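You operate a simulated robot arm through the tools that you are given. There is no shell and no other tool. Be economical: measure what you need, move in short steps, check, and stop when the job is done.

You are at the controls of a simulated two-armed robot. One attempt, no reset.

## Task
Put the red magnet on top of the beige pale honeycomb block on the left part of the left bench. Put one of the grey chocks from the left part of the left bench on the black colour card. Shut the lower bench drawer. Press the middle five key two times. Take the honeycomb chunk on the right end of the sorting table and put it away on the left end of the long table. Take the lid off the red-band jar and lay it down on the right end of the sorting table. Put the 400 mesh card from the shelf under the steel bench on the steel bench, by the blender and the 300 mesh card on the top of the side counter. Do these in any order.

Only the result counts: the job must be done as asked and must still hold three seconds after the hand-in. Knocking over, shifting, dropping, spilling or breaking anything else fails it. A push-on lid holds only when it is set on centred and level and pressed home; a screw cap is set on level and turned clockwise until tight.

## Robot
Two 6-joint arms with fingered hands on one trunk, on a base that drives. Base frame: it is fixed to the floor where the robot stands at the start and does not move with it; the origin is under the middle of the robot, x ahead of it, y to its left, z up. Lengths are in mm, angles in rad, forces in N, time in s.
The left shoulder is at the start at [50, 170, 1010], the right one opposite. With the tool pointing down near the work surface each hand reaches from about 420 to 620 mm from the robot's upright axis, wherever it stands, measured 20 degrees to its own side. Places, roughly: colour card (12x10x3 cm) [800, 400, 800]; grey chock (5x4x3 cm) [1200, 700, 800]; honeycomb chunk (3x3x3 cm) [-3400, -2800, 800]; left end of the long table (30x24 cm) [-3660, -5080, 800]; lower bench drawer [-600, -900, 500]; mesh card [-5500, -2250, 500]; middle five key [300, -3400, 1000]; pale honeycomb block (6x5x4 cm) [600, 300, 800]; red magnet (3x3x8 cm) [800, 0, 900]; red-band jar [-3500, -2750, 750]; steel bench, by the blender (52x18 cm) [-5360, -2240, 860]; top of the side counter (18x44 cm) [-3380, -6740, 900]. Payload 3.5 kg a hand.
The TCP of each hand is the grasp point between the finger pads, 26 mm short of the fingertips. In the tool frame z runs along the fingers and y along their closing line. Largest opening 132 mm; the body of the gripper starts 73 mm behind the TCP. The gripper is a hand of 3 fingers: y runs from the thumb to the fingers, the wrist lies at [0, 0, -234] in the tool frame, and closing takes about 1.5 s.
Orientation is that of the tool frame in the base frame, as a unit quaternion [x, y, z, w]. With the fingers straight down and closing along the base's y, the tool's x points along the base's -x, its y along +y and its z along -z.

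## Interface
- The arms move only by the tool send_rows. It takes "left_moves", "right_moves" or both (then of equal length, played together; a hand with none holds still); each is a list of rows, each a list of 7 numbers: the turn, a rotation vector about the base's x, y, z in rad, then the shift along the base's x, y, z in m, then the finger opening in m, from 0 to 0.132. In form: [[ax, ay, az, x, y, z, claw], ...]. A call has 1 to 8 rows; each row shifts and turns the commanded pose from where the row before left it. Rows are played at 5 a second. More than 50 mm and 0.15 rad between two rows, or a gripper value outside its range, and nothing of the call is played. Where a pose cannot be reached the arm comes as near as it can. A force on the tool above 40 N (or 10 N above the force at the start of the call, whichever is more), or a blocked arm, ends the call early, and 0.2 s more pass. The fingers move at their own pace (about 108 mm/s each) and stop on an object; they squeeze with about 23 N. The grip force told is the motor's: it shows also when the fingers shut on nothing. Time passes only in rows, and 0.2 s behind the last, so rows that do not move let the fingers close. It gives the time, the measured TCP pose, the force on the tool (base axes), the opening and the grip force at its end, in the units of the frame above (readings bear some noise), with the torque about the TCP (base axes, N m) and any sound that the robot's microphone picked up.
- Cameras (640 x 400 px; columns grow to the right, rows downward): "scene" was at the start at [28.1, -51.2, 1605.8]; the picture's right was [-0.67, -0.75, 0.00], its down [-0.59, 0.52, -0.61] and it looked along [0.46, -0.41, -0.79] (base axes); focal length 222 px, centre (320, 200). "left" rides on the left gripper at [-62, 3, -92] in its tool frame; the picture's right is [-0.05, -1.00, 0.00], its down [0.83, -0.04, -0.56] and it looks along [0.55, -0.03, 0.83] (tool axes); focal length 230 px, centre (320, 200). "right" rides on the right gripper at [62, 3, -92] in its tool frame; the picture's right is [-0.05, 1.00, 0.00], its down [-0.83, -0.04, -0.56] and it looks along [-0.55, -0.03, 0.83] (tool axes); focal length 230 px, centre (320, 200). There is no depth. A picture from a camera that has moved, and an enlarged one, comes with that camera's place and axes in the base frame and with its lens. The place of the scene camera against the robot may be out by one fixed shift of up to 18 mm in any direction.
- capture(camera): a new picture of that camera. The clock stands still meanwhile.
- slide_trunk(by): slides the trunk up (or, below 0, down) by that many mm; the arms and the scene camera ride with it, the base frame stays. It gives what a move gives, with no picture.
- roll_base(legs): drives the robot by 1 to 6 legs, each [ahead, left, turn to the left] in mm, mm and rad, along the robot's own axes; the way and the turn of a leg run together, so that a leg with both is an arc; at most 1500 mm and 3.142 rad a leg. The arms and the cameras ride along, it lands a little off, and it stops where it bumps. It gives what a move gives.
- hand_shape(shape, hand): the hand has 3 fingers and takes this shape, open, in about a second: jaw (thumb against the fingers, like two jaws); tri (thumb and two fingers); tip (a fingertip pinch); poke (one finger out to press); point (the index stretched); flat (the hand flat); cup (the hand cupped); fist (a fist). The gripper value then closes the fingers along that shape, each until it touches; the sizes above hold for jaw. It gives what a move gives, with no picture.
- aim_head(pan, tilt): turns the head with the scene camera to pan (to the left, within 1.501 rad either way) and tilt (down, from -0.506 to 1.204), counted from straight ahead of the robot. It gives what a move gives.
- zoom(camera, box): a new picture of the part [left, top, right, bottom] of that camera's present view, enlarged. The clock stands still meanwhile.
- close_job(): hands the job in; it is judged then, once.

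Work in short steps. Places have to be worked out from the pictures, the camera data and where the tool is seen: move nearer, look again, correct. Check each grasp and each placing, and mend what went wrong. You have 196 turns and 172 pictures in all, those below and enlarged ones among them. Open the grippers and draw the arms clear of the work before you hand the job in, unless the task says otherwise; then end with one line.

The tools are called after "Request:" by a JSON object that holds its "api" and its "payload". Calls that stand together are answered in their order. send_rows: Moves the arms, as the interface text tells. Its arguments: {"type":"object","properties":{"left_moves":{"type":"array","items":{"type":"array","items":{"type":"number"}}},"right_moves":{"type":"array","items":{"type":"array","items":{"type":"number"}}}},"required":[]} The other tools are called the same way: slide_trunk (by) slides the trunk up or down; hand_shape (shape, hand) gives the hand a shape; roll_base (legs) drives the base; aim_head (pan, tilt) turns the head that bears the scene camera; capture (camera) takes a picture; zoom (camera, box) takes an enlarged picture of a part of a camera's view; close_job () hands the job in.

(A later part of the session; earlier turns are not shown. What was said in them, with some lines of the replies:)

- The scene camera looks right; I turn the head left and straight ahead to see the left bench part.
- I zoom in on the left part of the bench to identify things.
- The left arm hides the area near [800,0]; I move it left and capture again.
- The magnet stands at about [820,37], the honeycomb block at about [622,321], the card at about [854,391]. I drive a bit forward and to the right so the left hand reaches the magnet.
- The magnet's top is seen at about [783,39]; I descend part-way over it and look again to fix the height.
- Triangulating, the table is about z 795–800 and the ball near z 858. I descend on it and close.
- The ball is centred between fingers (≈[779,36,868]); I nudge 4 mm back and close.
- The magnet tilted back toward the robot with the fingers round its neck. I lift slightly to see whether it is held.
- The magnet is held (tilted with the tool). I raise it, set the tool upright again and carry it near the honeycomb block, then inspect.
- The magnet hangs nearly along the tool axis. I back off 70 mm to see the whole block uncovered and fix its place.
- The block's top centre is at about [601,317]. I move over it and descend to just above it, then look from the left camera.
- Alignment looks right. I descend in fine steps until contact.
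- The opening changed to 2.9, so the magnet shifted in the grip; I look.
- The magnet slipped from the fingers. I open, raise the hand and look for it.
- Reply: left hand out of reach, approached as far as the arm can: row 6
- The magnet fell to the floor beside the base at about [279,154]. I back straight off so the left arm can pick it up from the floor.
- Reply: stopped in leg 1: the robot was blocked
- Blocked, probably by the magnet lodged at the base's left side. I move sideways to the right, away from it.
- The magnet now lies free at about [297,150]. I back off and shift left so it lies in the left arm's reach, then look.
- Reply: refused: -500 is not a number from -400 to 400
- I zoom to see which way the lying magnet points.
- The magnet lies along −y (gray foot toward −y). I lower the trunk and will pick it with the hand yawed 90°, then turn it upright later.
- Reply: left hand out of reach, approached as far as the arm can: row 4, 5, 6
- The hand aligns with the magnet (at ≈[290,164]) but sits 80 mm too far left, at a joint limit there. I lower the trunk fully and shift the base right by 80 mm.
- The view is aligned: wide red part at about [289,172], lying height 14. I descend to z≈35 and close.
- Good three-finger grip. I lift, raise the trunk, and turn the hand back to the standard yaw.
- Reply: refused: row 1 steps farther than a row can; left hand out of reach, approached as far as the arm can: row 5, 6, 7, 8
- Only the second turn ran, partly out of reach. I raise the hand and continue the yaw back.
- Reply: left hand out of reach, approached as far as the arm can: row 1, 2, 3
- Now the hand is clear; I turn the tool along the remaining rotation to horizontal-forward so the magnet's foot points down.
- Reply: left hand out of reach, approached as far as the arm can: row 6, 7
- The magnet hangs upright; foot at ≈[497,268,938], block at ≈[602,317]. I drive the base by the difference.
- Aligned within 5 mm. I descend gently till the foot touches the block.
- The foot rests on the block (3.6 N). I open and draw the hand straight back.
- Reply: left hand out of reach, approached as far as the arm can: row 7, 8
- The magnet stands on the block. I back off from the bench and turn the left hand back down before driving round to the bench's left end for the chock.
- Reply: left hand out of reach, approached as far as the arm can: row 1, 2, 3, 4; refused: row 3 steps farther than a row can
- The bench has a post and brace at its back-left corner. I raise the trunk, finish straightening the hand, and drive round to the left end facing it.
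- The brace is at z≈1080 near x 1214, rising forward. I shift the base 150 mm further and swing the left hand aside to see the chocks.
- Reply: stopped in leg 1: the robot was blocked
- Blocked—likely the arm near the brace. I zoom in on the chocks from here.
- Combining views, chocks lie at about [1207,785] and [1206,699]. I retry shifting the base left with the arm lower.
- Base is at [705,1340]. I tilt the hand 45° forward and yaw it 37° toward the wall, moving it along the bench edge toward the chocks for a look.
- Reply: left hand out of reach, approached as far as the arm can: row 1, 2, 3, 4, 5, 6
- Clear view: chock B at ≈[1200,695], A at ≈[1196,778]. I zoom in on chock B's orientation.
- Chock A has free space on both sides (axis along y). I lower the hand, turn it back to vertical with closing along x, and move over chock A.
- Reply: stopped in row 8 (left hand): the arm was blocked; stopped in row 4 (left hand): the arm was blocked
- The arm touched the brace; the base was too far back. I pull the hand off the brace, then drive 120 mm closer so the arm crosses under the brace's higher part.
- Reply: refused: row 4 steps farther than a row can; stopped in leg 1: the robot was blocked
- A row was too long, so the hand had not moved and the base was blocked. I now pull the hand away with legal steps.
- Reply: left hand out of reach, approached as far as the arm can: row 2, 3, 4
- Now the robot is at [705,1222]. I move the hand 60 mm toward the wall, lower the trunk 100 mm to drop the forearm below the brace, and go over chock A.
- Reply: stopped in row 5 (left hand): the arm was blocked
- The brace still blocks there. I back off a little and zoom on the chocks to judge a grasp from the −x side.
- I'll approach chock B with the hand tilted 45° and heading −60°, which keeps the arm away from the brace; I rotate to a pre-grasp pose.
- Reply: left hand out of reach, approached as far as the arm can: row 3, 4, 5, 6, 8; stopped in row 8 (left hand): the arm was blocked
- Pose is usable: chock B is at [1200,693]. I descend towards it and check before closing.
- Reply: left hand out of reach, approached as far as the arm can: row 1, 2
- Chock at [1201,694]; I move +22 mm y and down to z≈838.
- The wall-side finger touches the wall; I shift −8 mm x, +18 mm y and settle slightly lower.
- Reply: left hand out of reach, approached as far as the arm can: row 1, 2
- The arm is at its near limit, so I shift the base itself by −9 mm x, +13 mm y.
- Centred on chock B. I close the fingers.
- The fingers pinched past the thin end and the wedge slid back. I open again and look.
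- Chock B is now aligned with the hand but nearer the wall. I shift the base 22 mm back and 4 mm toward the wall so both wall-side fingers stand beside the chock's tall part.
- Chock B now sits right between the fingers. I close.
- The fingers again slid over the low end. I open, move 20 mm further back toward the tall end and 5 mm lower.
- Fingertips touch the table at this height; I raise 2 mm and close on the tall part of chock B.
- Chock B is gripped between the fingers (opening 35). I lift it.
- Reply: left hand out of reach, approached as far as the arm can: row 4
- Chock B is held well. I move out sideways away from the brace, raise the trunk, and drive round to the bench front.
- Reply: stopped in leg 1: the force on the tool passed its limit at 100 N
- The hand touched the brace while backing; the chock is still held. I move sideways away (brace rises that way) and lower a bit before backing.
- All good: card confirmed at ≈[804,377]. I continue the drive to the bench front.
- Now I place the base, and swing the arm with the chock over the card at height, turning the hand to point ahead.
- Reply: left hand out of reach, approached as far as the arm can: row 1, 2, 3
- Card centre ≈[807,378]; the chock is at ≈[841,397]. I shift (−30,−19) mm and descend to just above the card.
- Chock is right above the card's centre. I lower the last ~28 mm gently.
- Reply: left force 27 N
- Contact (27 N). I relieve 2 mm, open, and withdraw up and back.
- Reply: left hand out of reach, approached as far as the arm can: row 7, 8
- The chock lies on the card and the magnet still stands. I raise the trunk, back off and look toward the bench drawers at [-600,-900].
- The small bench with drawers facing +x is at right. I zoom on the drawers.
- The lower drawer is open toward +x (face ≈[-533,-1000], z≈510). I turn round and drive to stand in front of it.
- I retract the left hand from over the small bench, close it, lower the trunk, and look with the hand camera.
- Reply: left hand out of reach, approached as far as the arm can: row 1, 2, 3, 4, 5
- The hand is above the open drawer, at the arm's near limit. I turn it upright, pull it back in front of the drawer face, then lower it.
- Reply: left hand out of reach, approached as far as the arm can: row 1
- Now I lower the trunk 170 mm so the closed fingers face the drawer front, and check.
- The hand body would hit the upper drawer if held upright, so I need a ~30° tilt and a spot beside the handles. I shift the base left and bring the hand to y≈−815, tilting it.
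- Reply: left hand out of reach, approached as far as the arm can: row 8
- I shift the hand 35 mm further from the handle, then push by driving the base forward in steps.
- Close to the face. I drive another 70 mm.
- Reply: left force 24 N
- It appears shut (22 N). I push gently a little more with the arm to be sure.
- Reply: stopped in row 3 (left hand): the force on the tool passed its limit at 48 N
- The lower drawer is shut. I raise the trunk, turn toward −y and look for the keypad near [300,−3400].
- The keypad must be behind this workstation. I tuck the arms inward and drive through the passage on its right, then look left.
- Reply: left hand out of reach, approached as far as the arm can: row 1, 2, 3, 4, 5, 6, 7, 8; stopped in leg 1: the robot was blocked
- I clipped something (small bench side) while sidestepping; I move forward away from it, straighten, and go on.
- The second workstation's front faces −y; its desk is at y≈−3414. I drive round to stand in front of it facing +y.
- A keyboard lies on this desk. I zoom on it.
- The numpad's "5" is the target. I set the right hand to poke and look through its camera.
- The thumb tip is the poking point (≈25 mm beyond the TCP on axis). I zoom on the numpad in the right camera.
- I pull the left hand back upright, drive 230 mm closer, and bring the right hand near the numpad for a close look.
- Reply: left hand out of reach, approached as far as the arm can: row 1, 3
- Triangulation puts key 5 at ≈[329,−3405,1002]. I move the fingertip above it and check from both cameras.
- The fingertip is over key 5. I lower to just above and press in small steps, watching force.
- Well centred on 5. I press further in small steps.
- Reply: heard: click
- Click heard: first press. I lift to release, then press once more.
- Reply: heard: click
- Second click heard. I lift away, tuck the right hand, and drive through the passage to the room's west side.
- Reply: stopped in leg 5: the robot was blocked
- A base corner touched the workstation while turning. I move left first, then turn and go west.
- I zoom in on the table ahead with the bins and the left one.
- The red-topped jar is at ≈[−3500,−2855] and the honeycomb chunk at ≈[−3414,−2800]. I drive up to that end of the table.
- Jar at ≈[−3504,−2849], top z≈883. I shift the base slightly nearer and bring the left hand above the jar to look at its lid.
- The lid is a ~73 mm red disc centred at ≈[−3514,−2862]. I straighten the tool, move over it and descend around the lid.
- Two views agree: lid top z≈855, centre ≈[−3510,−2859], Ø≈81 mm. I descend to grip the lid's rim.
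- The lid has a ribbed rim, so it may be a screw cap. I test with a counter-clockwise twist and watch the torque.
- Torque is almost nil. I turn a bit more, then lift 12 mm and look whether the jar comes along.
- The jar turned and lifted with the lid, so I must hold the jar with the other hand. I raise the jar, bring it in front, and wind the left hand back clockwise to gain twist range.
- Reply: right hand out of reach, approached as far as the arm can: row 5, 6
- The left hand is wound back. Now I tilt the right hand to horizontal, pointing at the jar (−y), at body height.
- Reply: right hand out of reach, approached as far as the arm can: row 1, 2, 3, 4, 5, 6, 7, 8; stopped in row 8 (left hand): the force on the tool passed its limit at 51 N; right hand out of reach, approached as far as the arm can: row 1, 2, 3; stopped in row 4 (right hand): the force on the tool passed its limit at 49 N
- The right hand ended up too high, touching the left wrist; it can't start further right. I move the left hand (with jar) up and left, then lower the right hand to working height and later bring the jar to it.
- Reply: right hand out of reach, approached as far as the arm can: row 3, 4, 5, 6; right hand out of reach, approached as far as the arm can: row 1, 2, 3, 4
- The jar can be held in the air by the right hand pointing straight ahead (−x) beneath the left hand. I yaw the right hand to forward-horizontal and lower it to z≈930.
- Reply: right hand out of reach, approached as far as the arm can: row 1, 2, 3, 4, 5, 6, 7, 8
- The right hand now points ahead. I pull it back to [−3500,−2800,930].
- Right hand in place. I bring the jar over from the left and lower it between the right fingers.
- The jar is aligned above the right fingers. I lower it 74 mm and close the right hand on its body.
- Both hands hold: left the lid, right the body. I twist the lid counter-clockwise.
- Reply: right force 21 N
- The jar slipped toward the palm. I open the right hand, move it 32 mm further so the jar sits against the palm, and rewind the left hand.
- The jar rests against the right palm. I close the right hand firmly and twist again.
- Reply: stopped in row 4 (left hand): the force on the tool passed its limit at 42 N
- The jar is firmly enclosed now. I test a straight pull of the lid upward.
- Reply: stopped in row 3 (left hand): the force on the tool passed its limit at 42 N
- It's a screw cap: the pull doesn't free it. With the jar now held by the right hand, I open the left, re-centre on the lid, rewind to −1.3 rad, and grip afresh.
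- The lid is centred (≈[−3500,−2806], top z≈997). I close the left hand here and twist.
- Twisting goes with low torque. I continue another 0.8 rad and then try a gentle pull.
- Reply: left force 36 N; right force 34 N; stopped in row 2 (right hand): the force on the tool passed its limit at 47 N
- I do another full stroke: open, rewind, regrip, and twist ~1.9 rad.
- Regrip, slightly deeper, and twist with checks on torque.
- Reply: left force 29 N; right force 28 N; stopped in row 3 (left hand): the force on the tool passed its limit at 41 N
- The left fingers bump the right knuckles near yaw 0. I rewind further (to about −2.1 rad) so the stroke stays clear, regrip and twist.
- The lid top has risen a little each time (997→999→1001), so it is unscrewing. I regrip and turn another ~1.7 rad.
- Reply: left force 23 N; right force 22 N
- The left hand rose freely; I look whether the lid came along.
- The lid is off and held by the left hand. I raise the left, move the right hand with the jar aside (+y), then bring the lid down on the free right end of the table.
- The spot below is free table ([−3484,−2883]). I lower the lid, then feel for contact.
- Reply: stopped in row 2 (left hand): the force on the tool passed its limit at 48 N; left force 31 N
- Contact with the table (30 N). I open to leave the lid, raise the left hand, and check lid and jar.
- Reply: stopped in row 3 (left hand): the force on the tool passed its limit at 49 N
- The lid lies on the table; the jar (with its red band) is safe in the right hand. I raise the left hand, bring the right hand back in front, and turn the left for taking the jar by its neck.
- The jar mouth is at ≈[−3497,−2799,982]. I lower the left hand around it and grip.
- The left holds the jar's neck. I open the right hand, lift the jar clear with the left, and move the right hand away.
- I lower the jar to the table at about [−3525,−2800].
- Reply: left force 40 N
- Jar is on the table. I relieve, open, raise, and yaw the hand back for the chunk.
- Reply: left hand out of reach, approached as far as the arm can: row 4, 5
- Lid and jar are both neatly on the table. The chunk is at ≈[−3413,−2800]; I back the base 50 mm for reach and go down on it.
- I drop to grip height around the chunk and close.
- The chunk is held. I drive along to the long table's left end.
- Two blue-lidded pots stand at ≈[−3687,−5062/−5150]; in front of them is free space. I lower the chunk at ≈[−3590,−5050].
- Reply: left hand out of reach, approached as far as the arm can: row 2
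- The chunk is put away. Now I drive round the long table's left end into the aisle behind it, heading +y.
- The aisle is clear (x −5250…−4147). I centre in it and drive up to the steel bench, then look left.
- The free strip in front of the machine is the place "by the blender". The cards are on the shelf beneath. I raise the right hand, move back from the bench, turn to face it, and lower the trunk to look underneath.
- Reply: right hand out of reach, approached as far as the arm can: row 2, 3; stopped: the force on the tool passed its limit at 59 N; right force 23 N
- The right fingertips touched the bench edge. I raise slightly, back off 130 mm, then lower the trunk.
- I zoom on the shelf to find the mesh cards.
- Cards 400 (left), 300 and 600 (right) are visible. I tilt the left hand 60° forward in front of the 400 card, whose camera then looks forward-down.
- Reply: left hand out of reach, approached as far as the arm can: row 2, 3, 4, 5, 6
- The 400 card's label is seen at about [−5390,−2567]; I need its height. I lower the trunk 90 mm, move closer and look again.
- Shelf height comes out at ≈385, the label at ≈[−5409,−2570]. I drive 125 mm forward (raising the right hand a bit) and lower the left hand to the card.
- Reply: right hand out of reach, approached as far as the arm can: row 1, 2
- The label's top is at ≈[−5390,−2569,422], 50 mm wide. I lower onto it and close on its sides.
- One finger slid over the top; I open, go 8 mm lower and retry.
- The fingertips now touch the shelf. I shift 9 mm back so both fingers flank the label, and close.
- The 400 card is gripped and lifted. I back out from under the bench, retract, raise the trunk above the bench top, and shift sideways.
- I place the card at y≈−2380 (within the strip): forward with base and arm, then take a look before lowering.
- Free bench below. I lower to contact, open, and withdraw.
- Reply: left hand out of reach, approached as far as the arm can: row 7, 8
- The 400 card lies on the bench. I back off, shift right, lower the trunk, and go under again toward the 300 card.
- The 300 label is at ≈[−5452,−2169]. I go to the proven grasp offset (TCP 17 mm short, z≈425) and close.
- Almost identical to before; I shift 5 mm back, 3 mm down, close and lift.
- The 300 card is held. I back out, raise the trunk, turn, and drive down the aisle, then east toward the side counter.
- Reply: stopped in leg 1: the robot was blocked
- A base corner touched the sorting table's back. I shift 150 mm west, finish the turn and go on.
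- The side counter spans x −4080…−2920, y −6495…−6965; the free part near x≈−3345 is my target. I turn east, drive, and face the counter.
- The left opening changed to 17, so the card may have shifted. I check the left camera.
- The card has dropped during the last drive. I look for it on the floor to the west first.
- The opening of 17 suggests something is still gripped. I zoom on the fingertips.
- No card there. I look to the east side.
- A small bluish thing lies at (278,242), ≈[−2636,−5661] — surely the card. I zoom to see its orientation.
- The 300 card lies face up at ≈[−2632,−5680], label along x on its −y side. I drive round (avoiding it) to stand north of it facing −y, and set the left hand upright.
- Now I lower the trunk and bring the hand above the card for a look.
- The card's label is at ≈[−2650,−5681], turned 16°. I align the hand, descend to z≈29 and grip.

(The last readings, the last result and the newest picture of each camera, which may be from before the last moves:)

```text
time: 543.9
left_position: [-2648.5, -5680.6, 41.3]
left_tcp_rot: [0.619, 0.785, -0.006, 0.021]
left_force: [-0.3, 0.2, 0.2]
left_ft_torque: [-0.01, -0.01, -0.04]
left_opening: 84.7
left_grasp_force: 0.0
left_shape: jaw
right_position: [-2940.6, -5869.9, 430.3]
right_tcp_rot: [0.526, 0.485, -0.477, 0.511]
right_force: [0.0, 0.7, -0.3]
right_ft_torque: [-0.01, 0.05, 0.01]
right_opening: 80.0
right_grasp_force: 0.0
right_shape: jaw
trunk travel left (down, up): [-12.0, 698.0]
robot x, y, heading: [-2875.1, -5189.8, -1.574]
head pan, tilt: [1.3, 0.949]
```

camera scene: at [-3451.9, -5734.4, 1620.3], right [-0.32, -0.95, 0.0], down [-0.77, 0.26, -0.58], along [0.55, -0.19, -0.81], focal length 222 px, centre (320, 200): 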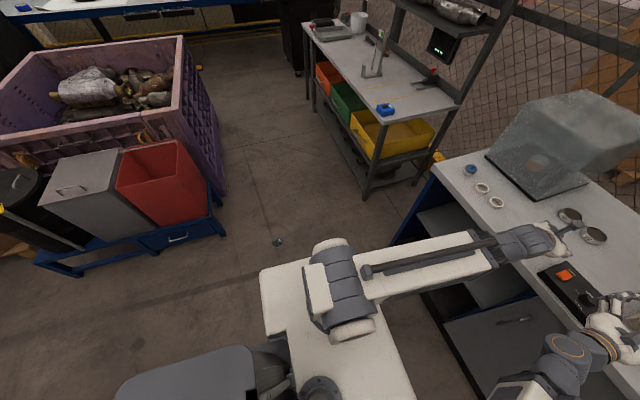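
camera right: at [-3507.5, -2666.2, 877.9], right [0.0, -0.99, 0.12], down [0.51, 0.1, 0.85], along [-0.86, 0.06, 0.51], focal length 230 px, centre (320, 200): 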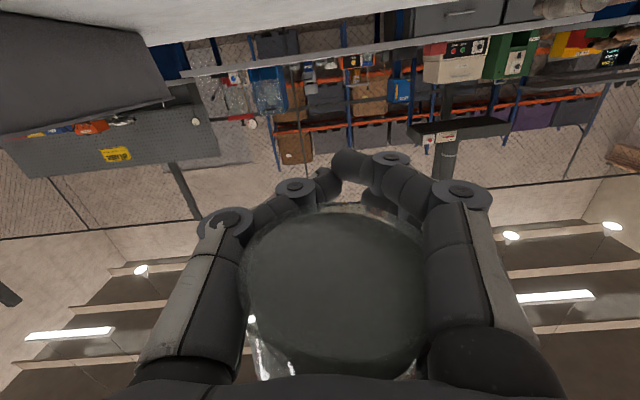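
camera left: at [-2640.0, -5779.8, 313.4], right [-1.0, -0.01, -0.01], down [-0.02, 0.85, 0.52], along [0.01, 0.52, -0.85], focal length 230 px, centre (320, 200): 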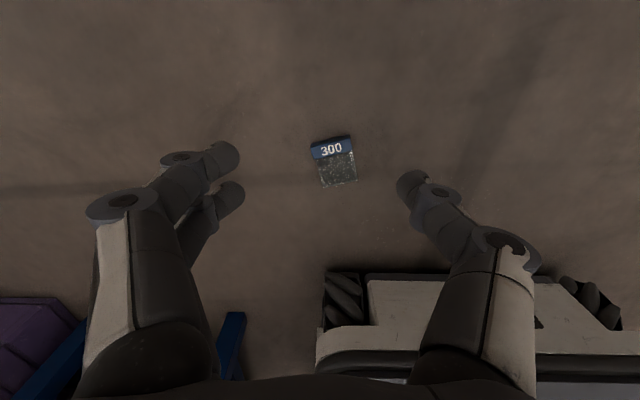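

Request:
{"api": "send_rows", "payload": {"left_moves": [[0, 0, 0, -0.001, 0, -0.008, 0.085], [0, 0, 0, 0, 0, -0.004, 0.085], [0, 0, 0, 0, 0, 0, 0.05], [0, 0, 0, 0, 0, 0, 0.0], [0, 0, 0, 0, 0, 0, 0.0], [0, 0, 0, 0, 0, 0, 0.0], [0, 0, 0, 0, 0, 0, 0.0]]}}

```text
time: 545.5
left_position: [-2647.4, -5680.6, 28.7]
left_tcp_rot: [0.618, 0.786, -0.006, 0.021]
left_force: [-0.7, 0.5, 0.0]
left_ft_torque: [0.05, 0.05, 0.02]
left_opening: 30.2
left_grasp_force: 23.0
left_shape: jaw
right_position: [-2939.9, -5869.2, 430.4]
right_tcp_rot: [0.526, 0.484, -0.477, 0.511]
right_force: [0.7, -1.1, 0.4]
right_ft_torque: [0.0, -0.01, -0.01]
right_opening: 80.0
right_grasp_force: 0.1
right_shape: jaw
trunk travel left (down, up): [-12.0, 698.0]
robot x, y, heading: [-2879.3, -5187.2, -1.571]
head pan, tilt: [1.3, 0.949]
```

Opening 30 means only one finger caught the label. I reopen, shift 5 mm toward the plate and retry.

Request:
{"api": "send_rows", "payload": {"left_moves": [[0, 0, 0, 0, 0, 0.002, 0.05], [0, 0, 0, 0, 0, 0, 0.085], [0, 0, 0, 0, 0, 0, 0.085], [0, 0, 0, -0.0025, 0.005, -0.002, 0.085], [0, 0, 0, 0, 0, 0, 0.04], [0, 0, 0, 0, 0, 0, 0.0], [0, 0, 0, 0, 0, 0, 0.0], [0, 0, 0, 0, 0, 0, 0.0]]}}

```text
time: 547.3
left_position: [-2651.6, -5675.8, 29.2]
left_tcp_rot: [0.619, 0.785, -0.007, 0.021]
left_force: [0.6, -0.3, 0.1]
left_ft_torque: [0.01, 0.01, 0.03]
left_opening: 43.7
left_grasp_force: 23.2
left_shape: jaw
right_position: [-2940.5, -5870.1, 429.7]
right_tcp_rot: [0.526, 0.485, -0.477, 0.511]
right_force: [-0.5, 0.4, -0.5]
right_ft_torque: [0.01, -0.02, 0.02]
right_opening: 80.0
right_grasp_force: 0.0
right_shape: jaw
trunk travel left (down, up): [-12.0, 698.0]
robot x, y, heading: [-2880.1, -5186.2, -1.573]
head pan, tilt: [1.3, 0.949]
```

Opening 43.7: a sound grip on both sides. I lift the card, and at the same time fold the right arm to its side pose, then raise the trunk.

Request:
{"api": "send_rows", "payload": {"left_moves": [[0, 0, 0, 0, 0, 0.02, 0.0], [0, 0, 0, 0, 0, 0.04, 0.0], [0, 0, 0, 0, 0, 0.04, 0.0], [0, 0, 0, 0, 0, 0.04, 0.0], [0, 0, 0, 0, 0, 0.04, 0.0], [0, 0, 0, 0, 0, 0.04, 0.0], [0, 0, 0, 0, 0, 0.04, 0.0], [0, 0, 0, 0, 0, 0.03, 0.0]], "right_moves": [[0, 0, 0, 0, 0, 0.03, 0.08], [0, 0, 0, 0, 0, 0.03, 0.08], [0, 0, 0, -0.03, 0, 0.03, 0.08], [0.14, 0, 0, -0.035, 0.025, 0, 0.08], [0.14, 0, 0, -0.035, 0.025, 0, 0.08], [0.14, 0, 0, -0.035, 0.025, 0, 0.08], [0.14, 0, 0, -0.035, 0.025, 0, 0.08], [0.14, 0, 0, -0.035, 0.025, 0, 0.08]]}}

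Request:
{"api": "slide_trunk", "payload": {"by": 400}}

Request:
{"api": "slide_trunk", "payload": {"by": 290}}

Request:
{"api": "send_rows", "payload": {"right_moves": [[0.14, 0, 0, -0.035, 0.028, 0, 0.08], [0.14, 0, 0, -0.035, 0.028, 0, 0.08], [0.14, 0, 0, -0.035, 0.028, 0, 0.08], [0.14, 0, 0, -0.035, 0.028, 0, 0.08], [0.14, 0, 0, -0.035, 0.028, 0, 0.08], [0.1, 0, 0, -0.03, 0.028, 0, 0.08], [0, 0, 0, 0, 0, 0, 0.08]]}}

```text
time: 549.1
left_position: [-2650.0, -5674.9, 321.3]
left_tcp_rot: [0.618, 0.786, -0.006, 0.02]
left_force: [-0.8, 0.6, -0.1]
left_ft_torque: [-0.04, 0.0, 0.04]
left_opening: 43.4
left_grasp_force: 23.5
left_shape: jaw
right_position: [-3040.9, -5870.0, 343.4]
right_tcp_rot: [0.587, 0.542, -0.408, 0.442]
right_force: [0.6, 0.3, 0.0]
right_ft_torque: [0.02, 0.03, -0.03]
right_opening: 80.2
right_grasp_force: 0.0
right_shape: jaw
right hand out of reach, approached as far as the arm can: row 1, 2, 3, 4, 5, 6, 7, 8
trunk travel left (down, up): [-12.0, 698.0]
robot x, y, heading: [-2883.2, -5191.8, -1.572]
head pan, tilt: [1.3, 0.949]
```

```text
time: 552.9
left_position: [-2649.9, -5676.0, 718.4]
left_tcp_rot: [0.617, 0.786, -0.007, 0.02]
left_force: [-1.2, -0.2, -0.3]
left_ft_torque: [-0.02, 0.0, 0.03]
left_opening: 43.3
left_grasp_force: 22.6
left_shape: jaw
right_position: [-3041.3, -5868.8, 743.8]
right_tcp_rot: [0.588, 0.542, -0.407, 0.441]
right_force: [-1.2, -0.2, -0.2]
right_ft_torque: [0.01, -0.03, -0.04]
right_opening: 80.2
right_grasp_force: 0.1
right_shape: jaw
trunk travel left (down, up): [-412.0, 298.0]
robot x, y, heading: [-2877.7, -5188.1, -1.571]
head pan, tilt: [1.3, 0.949]
```

```text
time: 555.9
left_position: [-2649.1, -5674.6, 1009.4]
left_tcp_rot: [0.618, 0.786, -0.007, 0.021]
left_force: [-0.3, 1.1, -0.7]
left_ft_torque: [-0.02, -0.01, 0.02]
left_opening: 43.2
left_grasp_force: 22.8
left_shape: jaw
right_position: [-3041.5, -5869.5, 1034.2]
right_tcp_rot: [0.587, 0.542, -0.407, 0.442]
right_force: [0.4, 0.5, -0.5]
right_ft_torque: [-0.02, 0.01, -0.03]
right_opening: 80.2
right_grasp_force: 0.0
right_shape: jaw
trunk travel left (down, up): [-702.0, 8.0]
robot x, y, heading: [-2878.6, -5188.0, -1.576]
head pan, tilt: [1.3, 0.949]
```

```text
time: 557.5
left_position: [-2649.3, -5674.4, 1008.4]
left_tcp_rot: [0.619, 0.785, -0.007, 0.021]
left_force: [0.2, -0.1, -0.8]
left_ft_torque: [0.02, -0.01, 0.0]
left_opening: 43.2
left_grasp_force: 22.5
left_shape: jaw
right_position: [-3040.8, -5868.9, 1033.8]
right_tcp_rot: [0.588, 0.542, -0.407, 0.441]
right_force: [-1.1, -0.9, 0.0]
right_ft_torque: [0.0, 0.01, 0.02]
right_opening: 79.9
right_grasp_force: 0.2
right_shape: jaw
right hand out of reach, approached as far as the arm can: row 1, 2, 3, 4, 5, 6
trunk travel left (down, up): [-702.0, 8.0]
robot x, y, heading: [-2878.7, -5187.7, -1.567]
head pan, tilt: [1.3, 0.949]
```

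The right arm did not follow that path. I try a simpler fold: tilt up while retracting toward the robot.

Request:
{"api": "send_rows", "payload": {"right_moves": [[0.13, 0, 0, 0, 0.02, 0.02, 0.08], [0.13, 0, 0, 0, 0.025, 0.02, 0.08], [0.13, 0, 0, 0, 0.03, 0.01, 0.08], [0.13, 0, 0, 0, 0.035, 0, 0.08], [0.13, 0, 0, -0.01, 0.04, 0, 0.08], [0.13, 0, 0, -0.01, 0.04, 0, 0.08], [0.13, 0, 0, -0.02, 0.04, 0, 0.08], [0.13, 0, 0, -0.02, 0.04, 0, 0.08]]}}

```text
time: 559.2
left_position: [-2650.3, -5675.1, 1009.8]
left_tcp_rot: [0.618, 0.786, -0.006, 0.02]
left_force: [0.4, -0.7, -0.5]
left_ft_torque: [-0.03, 0.0, -0.04]
left_opening: 43.3
left_grasp_force: 22.9
left_shape: jaw
right_position: [-3044.4, -5823.0, 916.1]
right_tcp_rot: [0.626, 0.58, -0.352, 0.385]
right_force: [-0.4, -0.7, 0.4]
right_ft_torque: [-0.01, 0.01, 0.02]
right_opening: 80.3
right_grasp_force: 0.1
right_shape: jaw
right hand out of reach, approached as far as the arm can: row 1, 2, 3, 4, 5, 6, 7, 8
trunk travel left (down, up): [-702.0, 8.0]
robot x, y, heading: [-2878.9, -5188.2, -1.571]
head pan, tilt: [1.3, 0.949]
```

It is progressing; I continue: rotate in place first, then retract while rotating.

Request:
{"api": "send_rows", "payload": {"right_moves": [[0.13, 0, 0, 0, 0, 0, 0.08], [0.13, 0, 0, 0, 0, 0.01, 0.08], [0.13, 0, 0, 0, 0.01, 0.02, 0.08], [0.13, 0, 0, 0, 0.03, 0.02, 0.08], [0.13, 0, 0, 0, 0.035, 0.02, 0.08], [0.13, 0, 0, 0, 0.035, 0.02, 0.08], [0.13, 0, 0, 0, 0.035, 0.02, 0.08], [0.13, 0, 0, 0, 0.035, 0.02, 0.08]]}}

Request:
{"api": "send_rows", "payload": {"right_moves": [[0, 0, 0, -0.04, 0.0, 0.0, 0.08], [0, 0, 0, -0.04, 0.01, 0.0, 0.08], [0, 0, 0, -0.04, 0.01, 0, 0.08], [0, 0, 0, -0.04, 0.01, 0, 0.08], [0, 0, 0, -0.04, 0.01, 0, 0.08], [0, 0, 0, -0.04, 0.01, 0, 0.08], [0, 0, 0, -0.04, 0.0, 0, 0.08]]}}

```text
time: 561.0
left_position: [-2650.2, -5673.9, 1011.1]
left_tcp_rot: [0.619, 0.785, -0.005, 0.021]
left_force: [-0.9, 0.1, -0.5]
left_ft_torque: [-0.01, 0.0, 0.01]
left_opening: 43.1
left_grasp_force: 22.8
left_shape: jaw
right_position: [-3013.2, -5704.9, 1041.0]
right_tcp_rot: [0.722, 0.681, -0.026, 0.114]
right_force: [0.0, 0.4, 0.5]
right_ft_torque: [0.0, 0.0, 0.04]
right_opening: 80.2
right_grasp_force: 0.0
right_shape: jaw
right hand out of reach, approached as far as the arm can: row 1, 2, 4, 5, 6, 7
trunk travel left (down, up): [-702.0, 8.0]
robot x, y, heading: [-2882.0, -5187.9, -1.574]
head pan, tilt: [1.3, 0.949]
```

```text
time: 562.6
left_position: [-2650.8, -5675.0, 1009.7]
left_tcp_rot: [0.619, 0.785, -0.006, 0.02]
left_force: [0.1, 0.6, 0.0]
left_ft_torque: [-0.01, 0.01, 0.02]
left_opening: 43.3
left_grasp_force: 22.8
left_shape: jaw
right_position: [-3298.5, -5662.7, 1041.1]
right_tcp_rot: [0.722, 0.681, -0.029, 0.116]
right_force: [0.8, -0.2, 0.1]
right_ft_torque: [0.0, -0.03, 0.0]
right_opening: 80.1
right_grasp_force: 0.1
right_shape: jaw
right hand out of reach, approached as far as the arm can: row 2
trunk travel left (down, up): [-702.0, 8.0]
robot x, y, heading: [-2876.6, -5190.2, -1.571]
head pan, tilt: [1.3, 0.949]
```

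The right arm is folded upright. I retract it a bit more and drive in front of the counter, squaring the card on the way.

Request:
{"api": "send_rows", "payload": {"left_moves": [[0, 0, -0.14, 0, 0, 0.01, 0.0], [0, 0, -0.14, 0, 0, 0.01, 0.0], [0, 0, 0, 0, 0, 0, 0.0], [0, 0, 0, 0, 0, 0, 0.0]], "right_moves": [[0, 0, 0, -0.03, 0.02, 0.0, 0.08], [0, 0, 0, -0.03, 0.03, 0.0, 0.08], [0, 0, 0, -0.03, 0.03, 0, 0.08], [0, 0, 0, 0, 0, 0, 0.08]]}}

Request:
{"api": "roll_base", "payload": {"legs": [[250, 0, 0], [260, 0, 0], [0, -350, 0], [0, -363, 0]]}}

```text
time: 563.6
left_position: [-2649.6, -5674.0, 1031.0]
left_tcp_rot: [0.722, 0.692, -0.009, 0.019]
left_force: [0.1, -0.3, -0.3]
left_ft_torque: [0.0, 0.01, 0.04]
left_opening: 43.1
left_grasp_force: 22.9
left_shape: jaw
right_position: [-3388.3, -5580.2, 1042.2]
right_tcp_rot: [0.723, 0.681, -0.028, 0.116]
right_force: [0.1, 0.0, -0.6]
right_ft_torque: [0.02, -0.01, 0.02]
right_opening: 80.0
right_grasp_force: 0.1
right_shape: jaw
trunk travel left (down, up): [-702.0, 8.0]
robot x, y, heading: [-2875.1, -5188.9, -1.572]
head pan, tilt: [1.3, 0.949]
```

```text
time: 570.7
left_position: [-3370.3, -6178.3, 1030.5]
left_tcp_rot: [0.723, 0.691, -0.009, 0.02]
left_force: [-0.4, 0.5, -0.7]
left_ft_torque: [-0.01, 0.0, -0.02]
left_opening: 43.4
left_grasp_force: 22.4
left_shape: jaw
right_position: [-4107.9, -6082.9, 1042.9]
right_tcp_rot: [0.723, 0.68, -0.029, 0.116]
right_force: [0.2, 0.2, 0.4]
right_ft_torque: [-0.02, -0.01, 0.0]
right_opening: 80.0
right_grasp_force: 0.0
right_shape: jaw
trunk travel left (down, up): [-702.0, 8.0]
robot x, y, heading: [-3596.4, -5691.1, -1.577]
head pan, tilt: [1.3, 0.949]
```

I move forward over the free spot and lower until contact.

Request:
{"api": "roll_base", "payload": {"legs": [[355, 0, 0]]}}

Request:
{"api": "send_rows", "payload": {"left_moves": [[0, 0, 0, 0.005, -0.03, 0, 0.0], [0, 0, 0, 0.005, -0.03, 0, 0.0], [0, 0, 0, 0, -0.015, -0.02, 0.0], [0, 0, 0, 0, 0, -0.03, 0.0], [0, 0, 0, 0, 0, -0.02, 0.0], [0, 0, 0, 0, 0, 0, 0.0]]}}

```text
time: 573.1
left_position: [-3369.5, -6541.6, 1030.5]
left_tcp_rot: [0.723, 0.691, -0.009, 0.018]
left_force: [-0.3, -0.2, -0.5]
left_ft_torque: [0.01, -0.03, 0.0]
left_opening: 43.2
left_grasp_force: 23.3
left_shape: jaw
right_position: [-4108.9, -6445.1, 1041.3]
right_tcp_rot: [0.723, 0.681, -0.028, 0.116]
right_force: [0.1, 0.1, 0.0]
right_ft_torque: [-0.01, 0.0, -0.01]
right_opening: 80.2
right_grasp_force: 0.1
right_shape: jaw
trunk travel left (down, up): [-702.0, 8.0]
robot x, y, heading: [-3596.6, -6050.8, -1.571]
head pan, tilt: [1.3, 0.949]
```

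```text
time: 574.5
left_position: [-3358.7, -6615.6, 957.7]
left_tcp_rot: [0.723, 0.691, -0.008, 0.019]
left_force: [-0.2, 0.8, -1.2]
left_ft_torque: [0.0, 0.02, 0.01]
left_opening: 43.1
left_grasp_force: 23.2
left_shape: jaw
right_position: [-4108.9, -6445.6, 1041.5]
right_tcp_rot: [0.723, 0.681, -0.028, 0.116]
right_force: [-0.1, -0.6, 0.0]
right_ft_torque: [-0.04, 0.01, 0.0]
right_opening: 80.2
right_grasp_force: 0.1
right_shape: jaw
trunk travel left (down, up): [-702.0, 8.0]
robot x, y, heading: [-3598.4, -6053.2, -1.573]
head pan, tilt: [1.3, 0.949]
```

Request:
{"api": "send_rows", "payload": {"left_moves": [[0, 0, 0, 0, 0, -0.012, 0.0], [0, 0, 0, 0, 0, -0.006, 0.0], [0, 0, 0, 0, 0, -0.005, 0.0], [0, 0, 0, 0, 0, -0.004, 0.0], [0, 0, 0, 0, 0, -0.004, 0.0], [0, 0, 0, 0, 0, -0.004, 0.0], [0, 0, 0, 0, 0, -0.004, 0.0], [0, 0, 0, 0, 0, -0.003, 0.0]]}}

```text
time: 576.1
left_position: [-3361.0, -6616.2, 926.5]
left_tcp_rot: [0.723, 0.69, -0.012, 0.022]
left_force: [-1.0, 6.3, 23.1]
left_ft_torque: [0.34, 0.09, -0.07]
left_opening: 44.5
left_grasp_force: 22.6
left_shape: jaw
right_position: [-4108.7, -6444.6, 1042.3]
right_tcp_rot: [0.722, 0.681, -0.029, 0.117]
right_force: [0.0, 0.3, -0.4]
right_ft_torque: [0.01, -0.04, -0.01]
right_opening: 80.3
right_grasp_force: 0.0
right_shape: jaw
trunk travel left (down, up): [-702.0, 8.0]
robot x, y, heading: [-3595.0, -6054.8, -1.576]
head pan, tilt: [1.3, 0.949]
stopped in row 8 (left hand): the force on the tool passed its limit at 45 N (the readings are from after the stop); the commanded pose is now the measured one
```

Contact with the counter at TCP 926 (counter ≈ 900). I relieve, open, raise and check with the last picture.

Request:
{"api": "send_rows", "payload": {"left_moves": [[0, 0, 0, 0, 0, 0.004, 0.0], [0, 0, 0, 0, 0, 0, 0.06], [0, 0, 0, 0, 0, 0.001, 0.085], [0, 0, 0, 0, 0, 0, 0.085], [0, 0, 0, 0, 0, 0.03, 0.085], [0, 0, 0, 0, 0, 0.045, 0.085], [0, 0, 0, 0, 0, 0.045, 0.085], [0, 0, 0, 0, 0, 0.03, 0.085]]}}

Request:
{"api": "capture", "payload": {"camera": "left"}}

```text
time: 577.9
left_position: [-3362.1, -6618.0, 1078.5]
left_tcp_rot: [0.723, 0.69, -0.01, 0.02]
left_force: [0.3, 0.3, 0.5]
left_ft_torque: [-0.02, 0.03, 0.02]
left_opening: 84.9
left_grasp_force: 0.0
left_shape: jaw
right_position: [-4107.7, -6445.3, 1041.3]
right_tcp_rot: [0.723, 0.681, -0.028, 0.116]
right_force: [-0.1, -0.4, 0.2]
right_ft_torque: [0.03, 0.01, -0.01]
right_opening: 80.0
right_grasp_force: 0.1
right_shape: jaw
trunk travel left (down, up): [-702.0, 8.0]
robot x, y, heading: [-3600.6, -6051.4, -1.574]
head pan, tilt: [1.3, 0.949]
```

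```text
0 pictures are left
camera left: at [-3362.3, -6674.7, 1172.7], right [-1.0, -0.01, -0.01], down [-0.01, 0.86, 0.52], along [0.01, 0.52, -0.86], focal length 230 px, centre (320, 200)
```

left: 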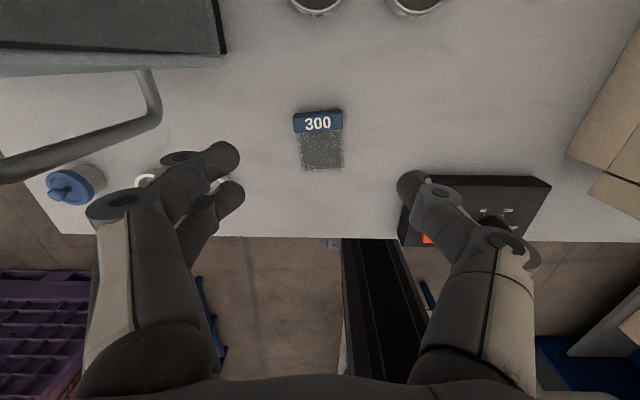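

The 300 card lies flat on the counter with clear space around it. I back the robot away so the arms are clear of everything.

Request:
{"api": "roll_base", "payload": {"legs": [[-340, 0, 0]]}}

Request:
{"api": "send_rows", "payload": {"left_moves": [[0, 0, 0, 0, 0, 0.0, 0.1], [0, 0, 0, 0, 0, 0, 0.132]], "right_moves": [[0, 0, 0, 0, 0, 0, 0.1], [0, 0, 0, 0, 0, 0, 0.132]]}}

```text
time: 580.1
left_position: [-3359.7, -6285.8, 1077.2]
left_tcp_rot: [0.722, 0.691, -0.011, 0.022]
left_force: [-1.0, 0.0, -0.2]
left_ft_torque: [-0.01, 0.0, 0.0]
left_opening: 84.7
left_grasp_force: 0.0
left_shape: jaw
right_position: [-4106.9, -6113.1, 1041.9]
right_tcp_rot: [0.722, 0.681, -0.028, 0.116]
right_force: [0.3, 0.1, -0.4]
right_ft_torque: [-0.01, 0.04, -0.01]
right_opening: 80.2
right_grasp_force: 0.0
right_shape: jaw
trunk travel left (down, up): [-702.0, 8.0]
robot x, y, heading: [-3596.6, -5724.5, -1.572]
head pan, tilt: [1.3, 0.949]
```

```text
time: 580.7
left_position: [-3359.0, -6285.5, 1078.5]
left_tcp_rot: [0.722, 0.692, -0.011, 0.021]
left_force: [0.9, -0.7, 0.9]
left_ft_torque: [-0.01, 0.03, -0.02]
left_opening: 131.7
left_grasp_force: 0.1
left_shape: jaw
right_position: [-4105.9, -6113.7, 1042.2]
right_tcp_rot: [0.723, 0.681, -0.028, 0.116]
right_force: [-0.2, -0.1, -0.4]
right_ft_torque: [-0.01, -0.01, -0.03]
right_opening: 132.0
right_grasp_force: 0.1
right_shape: jaw
trunk travel left (down, up): [-702.0, 8.0]
robot x, y, heading: [-3595.4, -5722.4, -1.572]
head pan, tilt: [1.3, 0.949]
```

Everything asked is in place, both hands are open and the arms are clear. I hand the job in.

Request:
{"api": "close_job", "payload": {}}

```text
The job is handed in.
```

All the tasks were carried out and the job is handed in, but I dropped the red magnet and the 300 mesh card on the floor on the way and recovered both, and the base or arm touched the furniture a few times.
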